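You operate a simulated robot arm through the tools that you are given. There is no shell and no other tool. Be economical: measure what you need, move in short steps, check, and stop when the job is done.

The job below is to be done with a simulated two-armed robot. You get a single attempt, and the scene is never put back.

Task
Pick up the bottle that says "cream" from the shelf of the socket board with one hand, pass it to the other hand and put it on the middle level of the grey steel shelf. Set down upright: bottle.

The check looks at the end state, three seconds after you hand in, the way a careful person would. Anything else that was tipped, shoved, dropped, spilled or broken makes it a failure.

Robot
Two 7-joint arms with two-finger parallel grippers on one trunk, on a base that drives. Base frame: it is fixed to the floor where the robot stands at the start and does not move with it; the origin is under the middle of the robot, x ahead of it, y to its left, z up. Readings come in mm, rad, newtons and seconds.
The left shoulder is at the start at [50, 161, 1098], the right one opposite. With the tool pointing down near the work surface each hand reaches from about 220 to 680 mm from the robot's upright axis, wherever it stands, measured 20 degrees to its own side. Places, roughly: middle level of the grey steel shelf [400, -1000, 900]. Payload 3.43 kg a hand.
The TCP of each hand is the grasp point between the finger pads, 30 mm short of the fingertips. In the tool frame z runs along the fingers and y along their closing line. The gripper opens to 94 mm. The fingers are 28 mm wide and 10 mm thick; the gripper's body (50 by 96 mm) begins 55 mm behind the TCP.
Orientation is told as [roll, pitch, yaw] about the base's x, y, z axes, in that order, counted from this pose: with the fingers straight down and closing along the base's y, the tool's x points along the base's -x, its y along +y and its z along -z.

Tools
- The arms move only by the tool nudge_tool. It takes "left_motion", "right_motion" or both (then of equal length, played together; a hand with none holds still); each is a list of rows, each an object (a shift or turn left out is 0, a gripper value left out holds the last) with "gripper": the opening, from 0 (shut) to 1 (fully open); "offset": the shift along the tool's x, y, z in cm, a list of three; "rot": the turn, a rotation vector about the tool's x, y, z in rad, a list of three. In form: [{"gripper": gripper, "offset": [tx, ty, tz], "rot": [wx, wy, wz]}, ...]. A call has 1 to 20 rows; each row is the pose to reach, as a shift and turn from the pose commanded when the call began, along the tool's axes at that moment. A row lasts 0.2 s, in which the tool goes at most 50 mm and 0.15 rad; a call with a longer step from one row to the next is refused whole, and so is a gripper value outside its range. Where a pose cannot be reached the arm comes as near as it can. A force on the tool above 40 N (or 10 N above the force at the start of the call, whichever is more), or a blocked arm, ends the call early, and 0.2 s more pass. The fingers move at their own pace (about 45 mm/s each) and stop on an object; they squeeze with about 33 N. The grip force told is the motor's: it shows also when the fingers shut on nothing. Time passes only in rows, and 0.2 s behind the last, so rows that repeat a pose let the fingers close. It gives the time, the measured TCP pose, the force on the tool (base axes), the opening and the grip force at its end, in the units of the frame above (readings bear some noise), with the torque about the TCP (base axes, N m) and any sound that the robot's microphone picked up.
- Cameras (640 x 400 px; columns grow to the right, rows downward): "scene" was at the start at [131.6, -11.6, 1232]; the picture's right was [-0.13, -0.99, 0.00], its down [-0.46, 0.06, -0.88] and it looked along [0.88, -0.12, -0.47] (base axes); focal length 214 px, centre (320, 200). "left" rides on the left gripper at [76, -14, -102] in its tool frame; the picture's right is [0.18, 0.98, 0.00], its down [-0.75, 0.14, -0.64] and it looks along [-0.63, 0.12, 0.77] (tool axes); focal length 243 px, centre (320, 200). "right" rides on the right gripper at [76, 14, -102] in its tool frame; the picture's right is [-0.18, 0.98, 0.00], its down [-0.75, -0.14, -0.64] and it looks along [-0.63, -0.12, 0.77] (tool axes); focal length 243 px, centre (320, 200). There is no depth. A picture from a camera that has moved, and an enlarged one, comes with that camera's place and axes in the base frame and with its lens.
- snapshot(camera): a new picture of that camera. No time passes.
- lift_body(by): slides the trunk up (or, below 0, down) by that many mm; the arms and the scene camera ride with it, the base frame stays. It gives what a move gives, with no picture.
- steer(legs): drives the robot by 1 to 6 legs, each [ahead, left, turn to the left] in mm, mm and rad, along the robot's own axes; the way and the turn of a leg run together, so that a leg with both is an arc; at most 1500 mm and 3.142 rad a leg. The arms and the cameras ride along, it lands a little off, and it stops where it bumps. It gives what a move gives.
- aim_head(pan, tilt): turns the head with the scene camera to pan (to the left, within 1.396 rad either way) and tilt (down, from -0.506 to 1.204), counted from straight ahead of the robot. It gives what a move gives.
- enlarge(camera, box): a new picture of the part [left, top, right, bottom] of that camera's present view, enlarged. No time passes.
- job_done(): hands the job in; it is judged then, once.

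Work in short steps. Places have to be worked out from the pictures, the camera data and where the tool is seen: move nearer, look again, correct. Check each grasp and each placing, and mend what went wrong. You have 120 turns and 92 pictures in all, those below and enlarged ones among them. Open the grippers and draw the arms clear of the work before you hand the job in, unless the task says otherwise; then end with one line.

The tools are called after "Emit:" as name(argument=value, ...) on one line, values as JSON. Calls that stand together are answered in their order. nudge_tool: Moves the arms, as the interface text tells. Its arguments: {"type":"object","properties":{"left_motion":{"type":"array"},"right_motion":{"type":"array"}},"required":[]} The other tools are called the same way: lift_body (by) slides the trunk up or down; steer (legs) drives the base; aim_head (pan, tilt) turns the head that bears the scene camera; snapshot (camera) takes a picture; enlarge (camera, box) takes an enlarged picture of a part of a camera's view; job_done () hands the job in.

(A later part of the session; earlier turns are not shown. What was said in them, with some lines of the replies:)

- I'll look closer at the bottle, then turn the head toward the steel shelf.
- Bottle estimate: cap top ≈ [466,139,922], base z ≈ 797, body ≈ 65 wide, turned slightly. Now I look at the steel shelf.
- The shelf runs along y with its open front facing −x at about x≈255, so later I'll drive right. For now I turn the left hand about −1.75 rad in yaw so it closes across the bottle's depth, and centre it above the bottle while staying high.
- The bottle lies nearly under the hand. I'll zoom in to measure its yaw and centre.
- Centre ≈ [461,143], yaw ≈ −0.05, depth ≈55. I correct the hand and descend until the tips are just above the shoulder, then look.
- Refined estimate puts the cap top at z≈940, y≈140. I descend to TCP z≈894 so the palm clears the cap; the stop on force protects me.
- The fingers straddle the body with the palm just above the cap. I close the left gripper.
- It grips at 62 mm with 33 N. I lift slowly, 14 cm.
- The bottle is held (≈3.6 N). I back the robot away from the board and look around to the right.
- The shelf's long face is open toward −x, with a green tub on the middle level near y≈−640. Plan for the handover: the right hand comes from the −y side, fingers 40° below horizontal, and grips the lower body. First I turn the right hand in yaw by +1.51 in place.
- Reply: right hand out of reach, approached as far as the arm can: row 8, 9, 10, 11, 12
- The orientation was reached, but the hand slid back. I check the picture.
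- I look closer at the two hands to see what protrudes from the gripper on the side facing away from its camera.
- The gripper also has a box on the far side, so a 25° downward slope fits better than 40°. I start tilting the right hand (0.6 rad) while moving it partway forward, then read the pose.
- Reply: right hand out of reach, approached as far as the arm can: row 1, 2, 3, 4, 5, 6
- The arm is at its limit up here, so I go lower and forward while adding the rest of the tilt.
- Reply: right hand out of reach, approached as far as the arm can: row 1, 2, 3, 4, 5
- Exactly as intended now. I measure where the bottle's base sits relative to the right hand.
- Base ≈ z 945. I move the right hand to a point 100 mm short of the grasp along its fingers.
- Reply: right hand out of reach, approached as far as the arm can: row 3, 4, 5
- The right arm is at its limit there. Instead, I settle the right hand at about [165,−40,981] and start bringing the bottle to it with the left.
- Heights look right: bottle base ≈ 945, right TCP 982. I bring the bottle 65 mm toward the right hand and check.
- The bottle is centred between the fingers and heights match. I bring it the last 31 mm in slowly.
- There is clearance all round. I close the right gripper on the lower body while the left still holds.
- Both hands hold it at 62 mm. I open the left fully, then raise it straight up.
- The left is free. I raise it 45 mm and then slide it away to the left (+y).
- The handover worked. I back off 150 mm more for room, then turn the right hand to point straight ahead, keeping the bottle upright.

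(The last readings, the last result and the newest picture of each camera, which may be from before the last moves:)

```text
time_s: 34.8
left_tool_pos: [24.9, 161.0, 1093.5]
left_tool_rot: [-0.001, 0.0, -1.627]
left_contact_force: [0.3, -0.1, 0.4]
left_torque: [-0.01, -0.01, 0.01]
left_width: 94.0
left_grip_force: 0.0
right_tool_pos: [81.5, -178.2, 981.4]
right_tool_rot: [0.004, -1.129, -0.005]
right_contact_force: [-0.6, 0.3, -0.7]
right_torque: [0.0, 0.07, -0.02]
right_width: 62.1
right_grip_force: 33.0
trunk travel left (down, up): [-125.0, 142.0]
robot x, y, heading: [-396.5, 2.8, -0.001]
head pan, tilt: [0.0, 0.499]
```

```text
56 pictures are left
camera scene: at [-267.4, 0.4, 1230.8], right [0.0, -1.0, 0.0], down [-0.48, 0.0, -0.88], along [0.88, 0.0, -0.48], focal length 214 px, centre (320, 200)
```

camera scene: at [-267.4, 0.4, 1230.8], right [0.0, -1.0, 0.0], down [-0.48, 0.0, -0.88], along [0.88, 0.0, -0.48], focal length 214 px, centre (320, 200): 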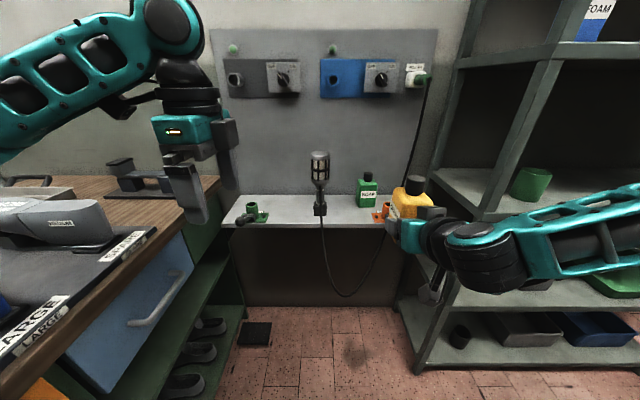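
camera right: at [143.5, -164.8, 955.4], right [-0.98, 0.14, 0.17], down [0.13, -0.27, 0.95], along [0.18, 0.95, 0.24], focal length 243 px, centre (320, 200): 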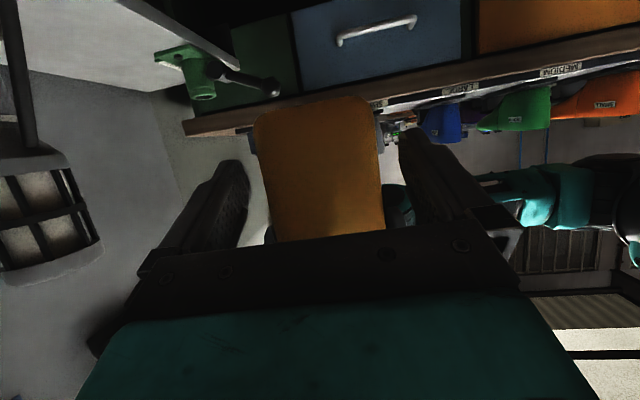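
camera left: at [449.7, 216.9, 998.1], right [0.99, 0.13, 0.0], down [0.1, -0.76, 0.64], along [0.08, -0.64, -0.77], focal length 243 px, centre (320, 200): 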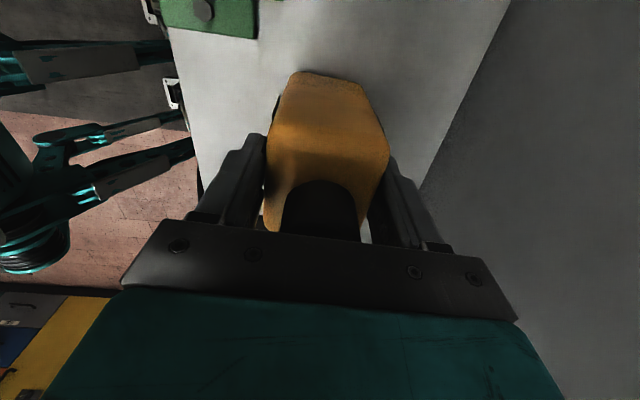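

The bottle now points ahead with x≈82, well clear of the shelf's front (~255). I drive right 450 mm, then look at the shelf.

Emit:
steer(legs=[[0, -450, 0]])

Emit:
aim_head(pan=-0.6, tilt=0.35)

Emit:
snapshot(camera="scene")

```text
time_s: 39.2
left_tool_pos: [25.4, -284.6, 1093.9]
left_tool_rot: [-0.001, 0.001, -1.631]
left_contact_force: [0.5, -0.2, 0.2]
left_torque: [0.03, 0.0, 0.01]
left_width: 93.8
left_grip_force: 0.1
right_tool_pos: [80.7, -625.5, 981.5]
right_tool_rot: [0.006, -1.127, -0.002]
right_contact_force: [0.5, 0.4, 0.3]
right_torque: [0.02, 0.07, 0.0]
right_width: 62.1
right_grip_force: 33.3
trunk travel left (down, up): [-125.0, 142.0]
robot x, y, heading: [-398.9, -446.9, 0.002]
head pan, tilt: [0.0, 0.499]
```

```text
time_s: 40.2
left_tool_pos: [26.6, -285.3, 1093.4]
left_tool_rot: [-0.001, 0.0, -1.632]
left_contact_force: [0.2, 0.3, -0.7]
left_torque: [0.01, 0.01, 0.0]
left_width: 94.0
left_grip_force: 0.1
right_tool_pos: [80.5, -625.9, 980.6]
right_tool_rot: [0.005, -1.128, -0.003]
right_contact_force: [0.2, 0.3, -0.5]
right_torque: [0.02, 0.05, 0.01]
right_width: 62.0
right_grip_force: 33.6
trunk travel left (down, up): [-125.0, 142.0]
robot x, y, heading: [-397.8, -444.1, -0.001]
head pan, tilt: [-0.6, 0.351]
```

```text
55 pictures are left
camera scene: at [-281.4, -498.0, 1244.5], right [-0.56, -0.83, 0.0], down [-0.28, 0.19, -0.94], along [0.77, -0.53, -0.34], focal length 214 px, centre (320, 200)
```

scene: 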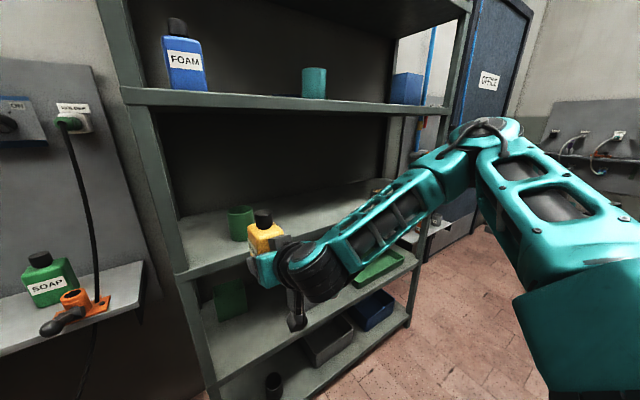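

The middle level holds the green tub (y≈−640) and something at the far end (y≈−1450); around y≈−910 looks free. I drive right another 285 mm and look again.

Emit:
steer(legs=[[0, -285, 0]])

Emit:
aim_head(pan=-0.15, tilt=0.45)

Emit:
snapshot(camera="scene")

Emit:
snapshot(camera="right")

```text
time_s: 43.3
left_tool_pos: [25.2, -571.9, 1093.6]
left_tool_rot: [-0.001, 0.001, -1.63]
left_contact_force: [-0.6, -0.4, 0.3]
left_torque: [0.03, 0.03, -0.02]
left_width: 94.1
left_grip_force: 0.1
right_tool_pos: [81.3, -912.8, 981.0]
right_tool_rot: [0.005, -1.126, -0.004]
right_contact_force: [-0.4, 0.4, -0.3]
right_torque: [0.03, 0.07, -0.05]
right_width: 62.1
right_grip_force: 33.4
trunk travel left (down, up): [-125.0, 142.0]
robot x, y, heading: [-401.5, -733.3, 0.001]
head pan, tilt: [-0.6, 0.351]
```

```text
time_s: 44.2
left_tool_pos: [26.1, -572.1, 1093.5]
left_tool_rot: [-0.001, -0.002, -1.63]
left_contact_force: [0.0, 0.3, -0.1]
left_torque: [0.02, 0.02, 0.0]
left_width: 93.9
left_grip_force: 0.0
right_tool_pos: [80.9, -911.6, 980.9]
right_tool_rot: [0.003, -1.128, -0.005]
right_contact_force: [-0.8, 0.3, 0.0]
right_torque: [-0.01, 0.08, 0.0]
right_width: 62.2
right_grip_force: 33.4
trunk travel left (down, up): [-125.0, 142.0]
robot x, y, heading: [-398.2, -734.4, 0.003]
head pan, tilt: [-0.15, 0.45]
```

```text
54 pictures are left
camera scene: at [-267.5, -745.3, 1235.3], right [-0.15, -0.99, 0.0], down [-0.43, 0.07, -0.9], along [0.89, -0.14, -0.44], focal length 214 px, centre (320, 200)
```

scene: 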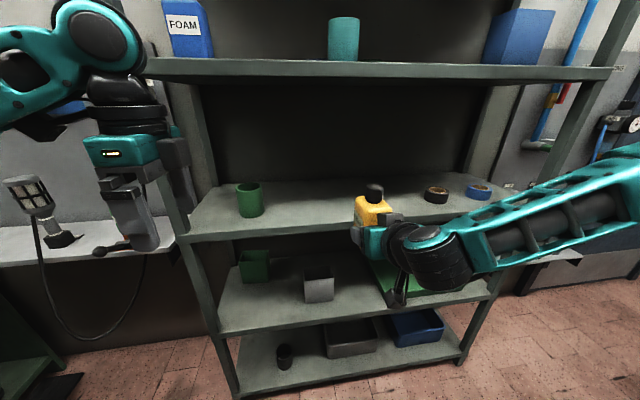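

```text
53 pictures are left
camera right: at [-44.2, -899.2, 955.7], right [0.08, 0.98, 0.17], down [-0.26, -0.14, 0.96], along [0.96, -0.12, 0.24], focal length 243 px, centre (320, 200)
```

right: 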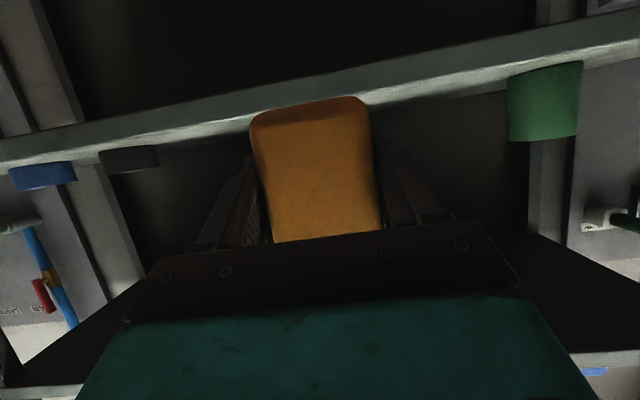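

Free space lies between the tub and the dark dish. I zoom both views to measure the level's front edge and height.

Emit:
enlarge(camera="right", box=[360, 40, 640, 200])

Emit:
enlarge(camera="scene", box=[180, 160, 520, 300])

```text
2.29 times, centred on (500, 120) of right
camera zoom: at [-44.2, -899.2, 955.7], right [0.08, 0.98, 0.17], down [-0.26, -0.14, 0.96], along [0.96, -0.12, 0.24], focal length 555 px, centre (-91, 383)
```

zoom: 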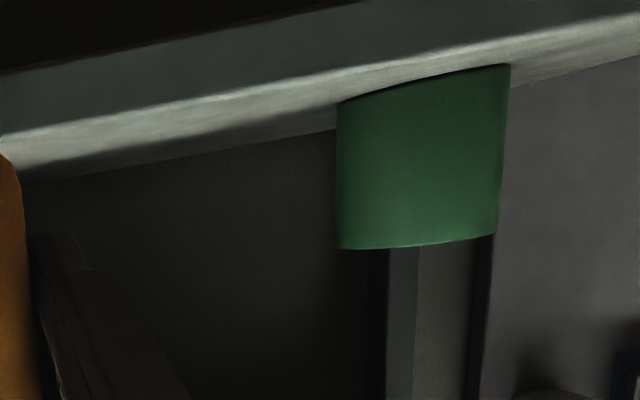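

```text
1.88 times, centred on (350, 230) of scene
camera zoom: at [-267.5, -745.3, 1235.3], right [-0.15, -0.99, 0.0], down [-0.43, 0.07, -0.9], along [0.89, -0.14, -0.44], focal length 404 px, centre (264, 144)
```

zoom: 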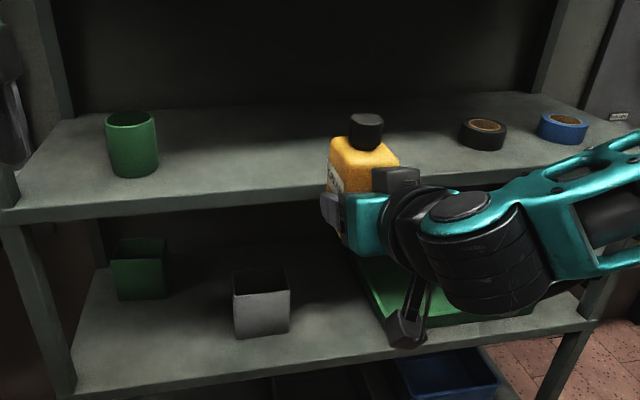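

Middle level: front edge ≈ x 233, surface ≈ z 916; the bottle base is ~29 mm above it. Before driving in, I pull the left hand back so it won't meet the upper shelf.

Emit:
nudge_tool(left_motion=[{"offset": [-0.1, -2, 0]}, {"offset": [-0.2, -5, 0]}, {"offset": [-0.4, -8, 0]}, {"offset": [-0.6, -11, 0]}, {"offset": [-0.7, -13, 0]}, {"offset": [-0.7, -13, 0]}])

Emit:
snapshot(camera="scene")

```text
time_s: 45.6
left_tool_pos: [-106.0, -570.7, 1093.3]
left_tool_rot: [-0.002, 0.0, -1.631]
left_contact_force: [0.3, 0.0, 0.7]
left_torque: [-0.03, 0.02, 0.0]
left_width: 93.9
left_grip_force: 0.1
right_tool_pos: [81.2, -911.1, 979.9]
right_tool_rot: [0.007, -1.127, -0.004]
right_contact_force: [-0.2, -0.4, -1.0]
right_torque: [0.01, 0.11, -0.01]
right_width: 62.3
right_grip_force: 32.5
trunk travel left (down, up): [-125.0, 142.0]
robot x, y, heading: [-401.4, -732.2, 0.002]
head pan, tilt: [-0.15, 0.45]
```

```text
50 pictures are left
camera scene: at [-267.4, -745.2, 1235.3], right [-0.15, -0.99, 0.0], down [-0.43, 0.07, -0.9], along [0.89, -0.14, -0.44], focal length 214 px, centre (320, 200)
```

scene: 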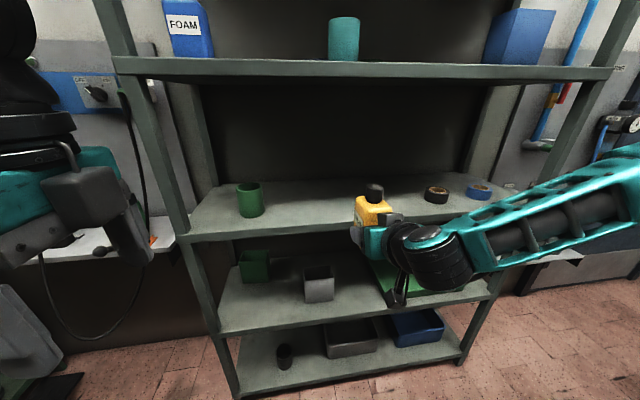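

Left is clear. I lift the trunk 15 mm for margin and drive ahead 130 mm, then re-measure.

Emit:
lift_body(by=15)

Emit:
steer(legs=[[130, 0, 0]])

Emit:
snapshot(camera="scene")

Emit:
snapshot(camera="right")

```text
time_s: 46.2
left_tool_pos: [-105.0, -570.1, 1107.8]
left_tool_rot: [-0.001, 0.001, -1.631]
left_contact_force: [0.4, 0.6, -0.4]
left_torque: [0.0, 0.0, -0.01]
left_width: 93.9
left_grip_force: 0.1
right_tool_pos: [82.3, -910.9, 997.1]
right_tool_rot: [0.005, -1.128, -0.002]
right_contact_force: [-0.3, 0.5, -4.6]
right_torque: [0.03, 0.11, 0.0]
right_width: 62.2
right_grip_force: 33.5
trunk travel left (down, up): [-140.0, 127.0]
robot x, y, heading: [-399.6, -728.8, -0.002]
head pan, tilt: [-0.15, 0.45]
```

```text
time_s: 47.5
left_tool_pos: [25.9, -569.1, 1108.5]
left_tool_rot: [-0.002, -0.002, -1.63]
left_contact_force: [0.0, -0.9, 0.4]
left_torque: [0.01, 0.01, 0.01]
left_width: 94.1
left_grip_force: 0.0
right_tool_pos: [211.9, -911.1, 996.6]
right_tool_rot: [0.004, -1.128, -0.004]
right_contact_force: [-0.3, 0.2, -4.5]
right_torque: [0.0, 0.09, -0.01]
right_width: 62.4
right_grip_force: 33.1
trunk travel left (down, up): [-140.0, 127.0]
robot x, y, heading: [-274.1, -732.8, 0.004]
head pan, tilt: [-0.15, 0.45]
```

```text
49 pictures are left
camera scene: at [-136.8, -745.3, 1250.2], right [-0.15, -0.99, 0.0], down [-0.43, 0.07, -0.9], along [0.89, -0.14, -0.44], focal length 214 px, centre (320, 200)
```

scene: 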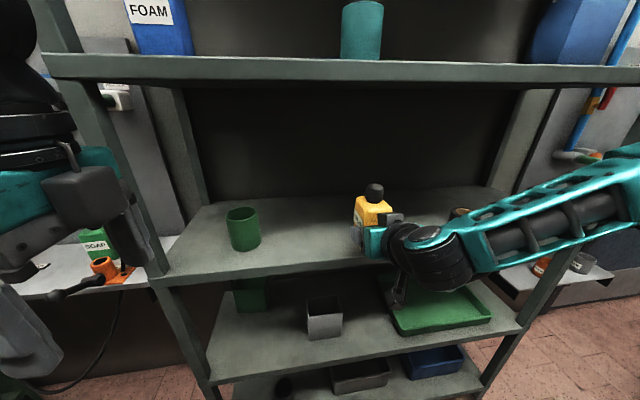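

```text
48 pictures are left
camera right: at [86.2, -899.2, 970.4], right [0.08, 0.98, 0.17], down [-0.26, -0.14, 0.96], along [0.96, -0.12, 0.24], focal length 243 px, centre (320, 200)
```

right: 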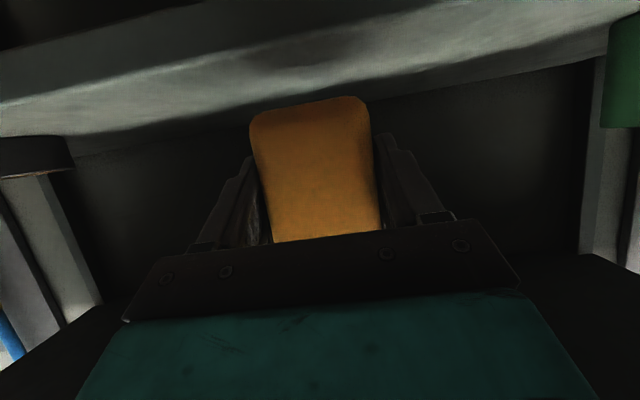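

I zoom in to pin down the level's front edge.

Emit:
enlarge(camera="scene", box=[240, 180, 440, 310])

Emit:
enlarge(camera="right", box=[160, 0, 480, 200])

```text
3.08 times, centred on (340, 245) of scene
camera zoom: at [-136.8, -745.3, 1250.2], right [-0.15, -0.99, 0.0], down [-0.43, 0.07, -0.9], along [0.89, -0.14, -0.44], focal length 660 px, centre (258, 62)
```

zoom: 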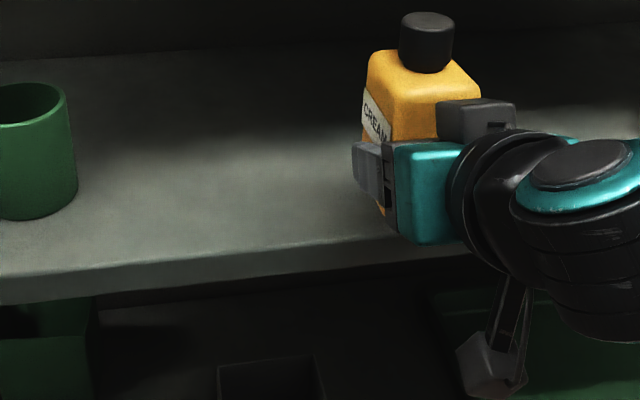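

```text
2.00 times, centred on (320, 100) of right
camera zoom: at [86.2, -899.2, 970.4], right [0.08, 0.98, 0.17], down [-0.26, -0.14, 0.96], along [0.96, -0.12, 0.24], focal length 485 px, centre (320, 400)
```

zoom: 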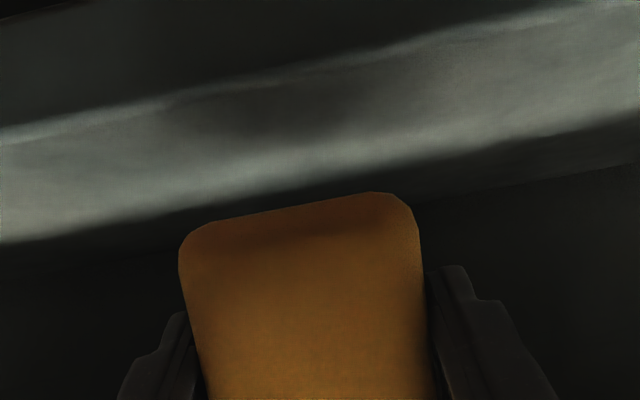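

Edge ≈ x 230, surface ≈ z 918; base now ≈ 957. I extend the right arm 95 mm straight ahead over the shelf.

Emit:
nudge_tool(right_motion=[{"offset": [-0.8, 0, 1.7]}, {"offset": [-1.6, 0, 3.4]}, {"offset": [-2.4, 0, 5.1]}, {"offset": [-3.3, 0, 6.9]}, {"offset": [-4.09, 0, 8.58]}, {"offset": [-4.09, 0, 8.58]}])

Emit:
enlarge(camera="scene", box=[240, 160, 480, 310])

Emit:
snapshot(camera="right")

```text
time_s: 48.9
left_tool_pos: [26.0, -570.5, 1107.8]
left_tool_rot: [-0.003, 0.001, -1.63]
left_contact_force: [0.7, 0.3, 0.4]
left_torque: [0.02, -0.03, -0.02]
left_width: 94.2
left_grip_force: 0.1
right_tool_pos: [306.3, -911.7, 995.3]
right_tool_rot: [0.005, -1.127, -0.003]
right_contact_force: [0.0, 0.8, -4.2]
right_torque: [0.01, 0.11, 0.02]
right_width: 62.4
right_grip_force: 32.9
trunk travel left (down, up): [-140.0, 127.0]
robot x, y, heading: [-269.5, -731.6, -0.004]
head pan, tilt: [-0.15, 0.45]
```

```text
2.67 times, centred on (360, 235) of scene
camera zoom: at [-137.4, -745.2, 1250.3], right [-0.15, -0.99, 0.0], down [-0.43, 0.07, -0.9], along [0.89, -0.14, -0.44], focal length 572 px, centre (213, 107)
```

zoom: 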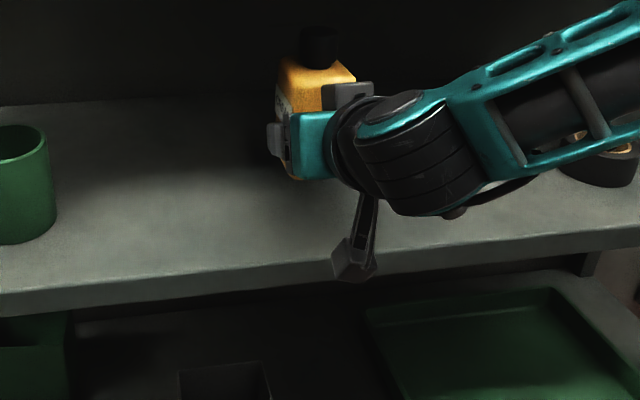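

```text
44 pictures are left
camera right: at [181.1, -899.1, 970.5], right [0.08, 0.98, 0.17], down [-0.26, -0.14, 0.96], along [0.96, -0.12, 0.24], focal length 243 px, centre (320, 200)
```

right: 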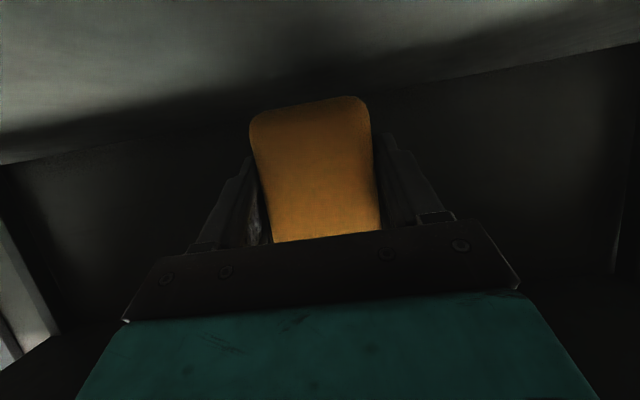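

The camera block stays outside the edge. I lower straight down 30 mm, then creep.

Emit:
nudge_tool(right_motion=[{"offset": [0.9, 0, 0.43]}, {"offset": [1.8, 0, 0.86]}, {"offset": [2.71, 0, 1.29]}, {"offset": [2.71, 0, 1.29]}])

Emit:
snapshot(camera="right")

Emit:
enlarge(camera="scene", box=[240, 160, 480, 310])

```text
time_s: 49.9
left_tool_pos: [25.0, -570.5, 1108.7]
left_tool_rot: [-0.001, 0.0, -1.631]
left_contact_force: [-0.1, -0.4, -1.0]
left_torque: [0.03, -0.02, -0.01]
left_width: 94.3
left_grip_force: 0.1
right_tool_pos: [306.3, -912.6, 965.3]
right_tool_rot: [0.004, -1.128, -0.003]
right_contact_force: [0.3, 0.0, -4.4]
right_torque: [-0.01, 0.07, 0.02]
right_width: 62.1
right_grip_force: 32.9
trunk travel left (down, up): [-140.0, 127.0]
robot x, y, heading: [-271.8, -732.2, -0.002]
head pan, tilt: [-0.15, 0.45]
```

```text
43 pictures are left
camera right: at [180.9, -899.2, 940.3], right [0.08, 0.98, 0.17], down [-0.26, -0.14, 0.96], along [0.96, -0.12, 0.24], focal length 243 px, centre (320, 200)
```

right: 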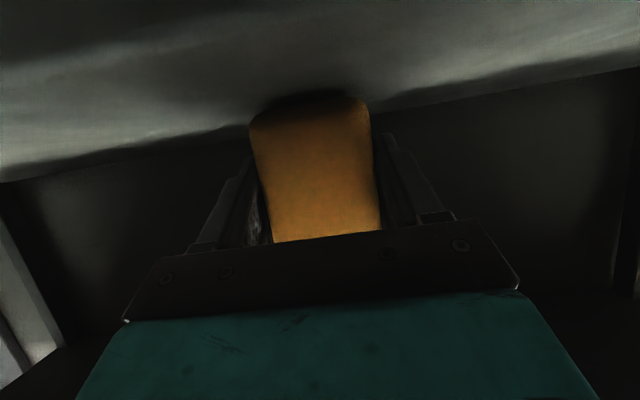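

```text
2.67 times, centred on (360, 235) of scene
camera zoom: at [-137.4, -745.2, 1250.3], right [-0.15, -0.99, 0.0], down [-0.43, 0.07, -0.9], along [0.89, -0.14, -0.44], focal length 572 px, centre (213, 107)
```

zoom: 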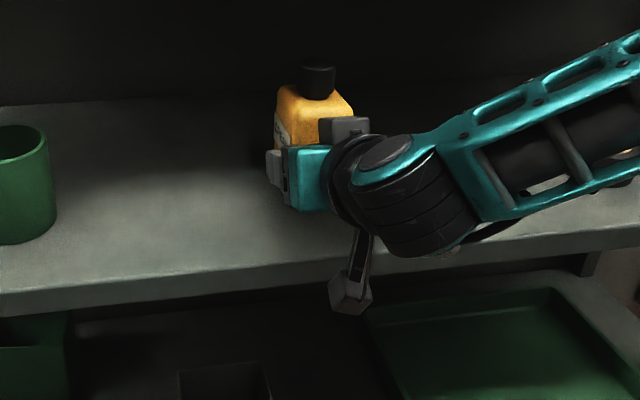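

Still free (−4.4 N). I creep down 4 mm.

Emit:
nudge_tool(right_motion=[{"offset": [0.18, 0, 0.086]}, {"offset": [0.36, 0, 0.172]}, {"offset": [0.36, 0, 0.172]}])

```text
time_s: 50.7
left_tool_pos: [25.0, -570.6, 1108.8]
left_tool_rot: [0.001, 0.0, -1.631]
left_contact_force: [0.0, 0.3, -0.3]
left_torque: [0.02, -0.01, -0.04]
left_width: 94.0
left_grip_force: 0.0
right_tool_pos: [306.3, -911.3, 962.8]
right_tool_rot: [0.006, -1.129, -0.002]
right_contact_force: [-0.6, 0.0, -1.3]
right_torque: [-0.08, -0.06, -0.02]
right_width: 62.0
right_grip_force: 33.1
trunk travel left (down, up): [-140.0, 127.0]
robot x, y, heading: [-268.9, -728.8, -0.001]
head pan, tilt: [-0.15, 0.45]
```

The load dropped to −1.3 N, so contact is beginning. I go 2 mm more.

Emit:
nudge_tool(right_motion=[{"offset": [0.09, 0, 0.043]}, {"offset": [0.18, 0, 0.086]}, {"offset": [0.18, 0, 0.086]}])

Emit:
enlarge(camera="right", box=[160, 0, 480, 250])

```text
time_s: 51.5
left_tool_pos: [24.7, -570.7, 1108.7]
left_tool_rot: [0.0, -0.002, -1.631]
left_contact_force: [-0.5, 0.6, -0.6]
left_torque: [0.02, -0.01, -0.02]
left_width: 94.1
left_grip_force: 0.1
right_tool_pos: [306.1, -911.4, 962.9]
right_tool_rot: [0.004, -1.133, -0.002]
right_contact_force: [-1.2, 0.0, 8.4]
right_torque: [-0.33, -0.47, -0.05]
right_width: 62.2
right_grip_force: 33.0
trunk travel left (down, up): [-140.0, 127.0]
robot x, y, heading: [-269.9, -731.5, -0.0]
head pan, tilt: [-0.15, 0.45]
```

```text
1.60 times, centred on (320, 125) of right
camera zoom: at [180.8, -899.0, 936.0], right [0.08, 0.98, 0.17], down [-0.26, -0.14, 0.95], along [0.96, -0.12, 0.25], focal length 388 px, centre (320, 320)
```

zoom: 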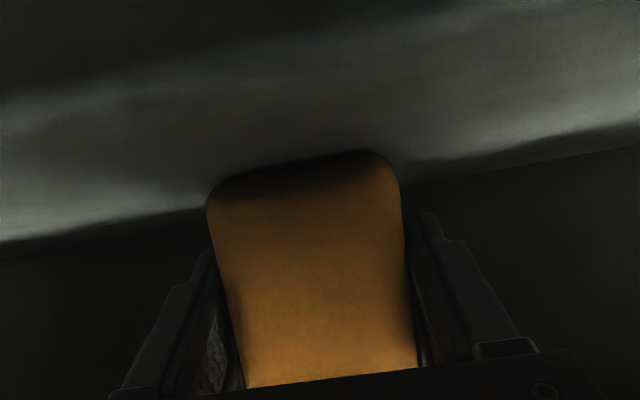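

The bottle is on the surface. I ease up 1 mm to unload, then open the right gripper.

Emit:
nudge_tool(right_motion=[{"offset": [-0.09, 0, -0.043]}, {"offset": [-0.09, 0, -0.043], "gripper": 0.8}, {"offset": [-0.09, 0, -0.043], "gripper": 0.85}, {"offset": [-0.09, 0, -0.043], "gripper": 1}, {"offset": [-0.09, 0, -0.043], "gripper": 1}, {"offset": [-0.09, 0, -0.043], "gripper": 1}])

Emit:
snapshot(camera="right")

Emit:
enlarge(camera="scene", box=[240, 160, 480, 310])

```text
time_s: 52.9
left_tool_pos: [24.6, -570.1, 1109.3]
left_tool_rot: [0.001, -0.001, -1.628]
left_contact_force: [1.0, 0.3, 0.3]
left_torque: [0.02, 0.04, -0.02]
left_width: 94.0
left_grip_force: 0.0
right_tool_pos: [307.0, -912.1, 960.9]
right_tool_rot: [0.005, -1.128, -0.004]
right_contact_force: [-0.5, 0.0, -0.3]
right_torque: [0.03, 0.0, 0.01]
right_width: 93.7
right_grip_force: 0.1
trunk travel left (down, up): [-140.0, 127.0]
robot x, y, heading: [-268.5, -732.0, -0.0]
head pan, tilt: [-0.15, 0.45]
```

```text
40 pictures are left
camera right: at [180.8, -899.5, 935.8], right [0.08, 0.98, 0.17], down [-0.26, -0.14, 0.96], along [0.96, -0.12, 0.24], focal length 243 px, centre (320, 200)
```

right: 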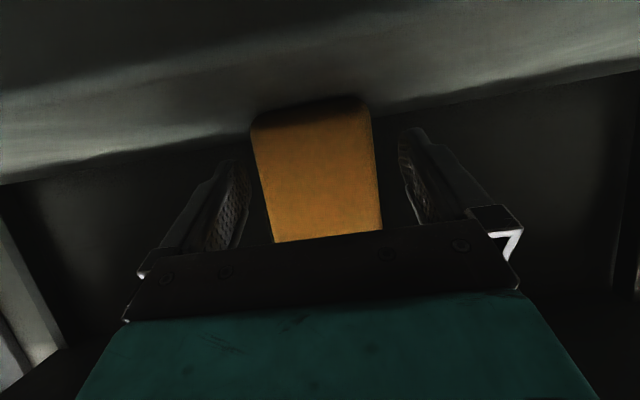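

```text
2.67 times, centred on (360, 235) of scene
camera zoom: at [-137.7, -745.1, 1250.4], right [-0.15, -0.99, 0.0], down [-0.43, 0.07, -0.9], along [0.89, -0.14, -0.44], focal length 572 px, centre (213, 107)
```

zoom: 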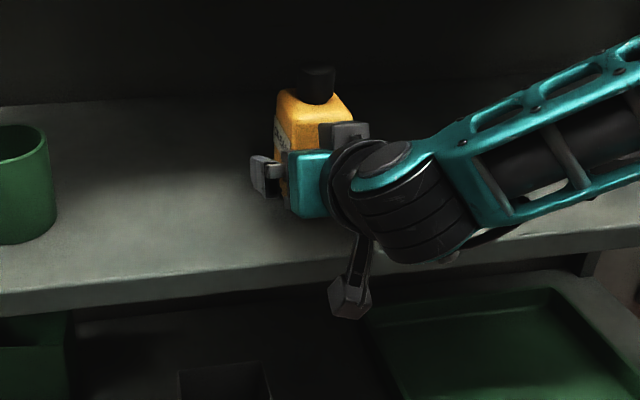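

Released, and the bottle stands. I withdraw the right hand straight back 140 mm.

Emit:
nudge_tool(right_motion=[{"offset": [0.65, 0, -1.35]}, {"offset": [1.3, 0, -2.7]}, {"offset": [2.15, 0, -4.5]}, {"offset": [3.4, 0, -7.2]}, {"offset": [4.7, 0, -9.9]}, {"offset": [6.0, 0, -12.6]}, {"offset": [6.0, 0, -12.6]}])

Emit:
steer(legs=[[-200, 0, 0]])

Emit:
snapshot(camera="scene")

```text
time_s: 54.5
left_tool_pos: [24.9, -571.6, 1108.6]
left_tool_rot: [-0.001, 0.001, -1.629]
left_contact_force: [-0.2, -0.6, 0.0]
left_torque: [0.02, 0.01, 0.02]
left_width: 94.1
left_grip_force: 0.0
right_tool_pos: [195.3, -927.4, 975.7]
right_tool_rot: [-0.016, -1.13, -0.004]
right_contact_force: [0.2, 0.1, -0.1]
right_torque: [-0.02, 0.0, 0.02]
right_width: 93.9
right_grip_force: 0.0
right hand out of reach, approached as far as the arm can: row 5, 6, 7
trunk travel left (down, up): [-140.0, 127.0]
robot x, y, heading: [-269.4, -728.8, -0.002]
head pan, tilt: [-0.15, 0.45]
```

```text
time_s: 56.1
left_tool_pos: [-172.4, -570.9, 1108.7]
left_tool_rot: [0.002, 0.001, -1.63]
left_contact_force: [-0.8, -0.7, -0.2]
left_torque: [-0.01, 0.0, 0.01]
left_width: 93.8
left_grip_force: 0.1
right_tool_pos: [-2.9, -927.1, 976.0]
right_tool_rot: [-0.015, -1.129, -0.005]
right_contact_force: [-0.3, -0.6, -0.1]
right_torque: [0.01, 0.01, 0.01]
right_width: 93.8
right_grip_force: 0.1
trunk travel left (down, up): [-140.0, 127.0]
robot x, y, heading: [-465.2, -730.1, -0.003]
head pan, tilt: [-0.15, 0.45]
```

```text
38 pictures are left
camera scene: at [-335.8, -745.0, 1250.5], right [-0.15, -0.99, 0.0], down [-0.43, 0.07, -0.9], along [0.89, -0.14, -0.43], focal length 214 px, centre (320, 200)
```

scene: 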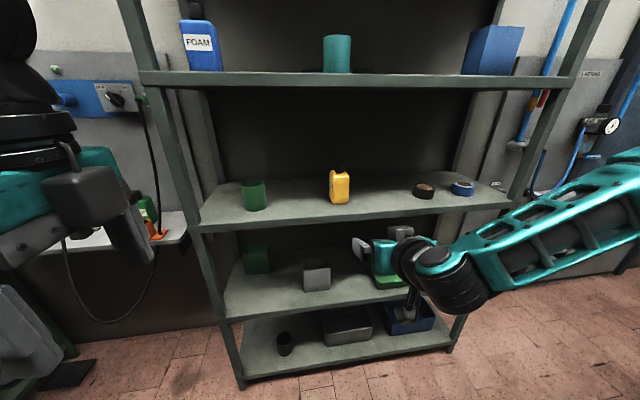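

The bottle stands upright on the middle level and both hands are clear. One close look to confirm before handing in.

Emit:
enlarge(camera="scene", box=[270, 140, 410, 230])

```text
4.44 times, centred on (340, 185) of scene
camera zoom: at [-335.8, -745.0, 1250.5], right [-0.15, -0.99, 0.0], down [-0.43, 0.07, -0.9], along [0.89, -0.14, -0.43], focal length 953 px, centre (231, 267)
```

zoom: 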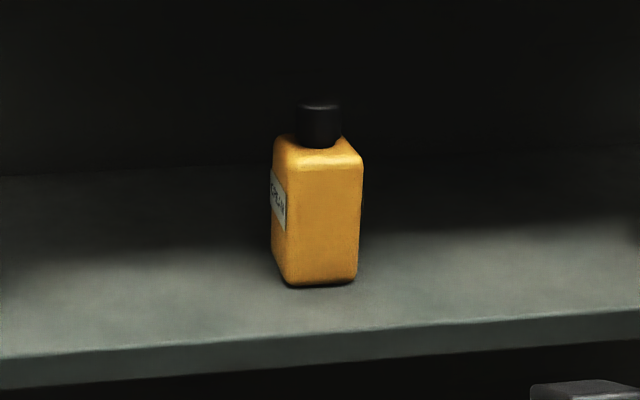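

It is upright and well inside the edge; handing in.

Emit:
job_done()

```text
The job is handed in.
```

The cream bottle was picked up with the left hand, passed to the right, and set upright on the middle level of the grey steel shelf. Both grippers are open and clear of the shelf, and the last pictures show nothing else tipped or moved.
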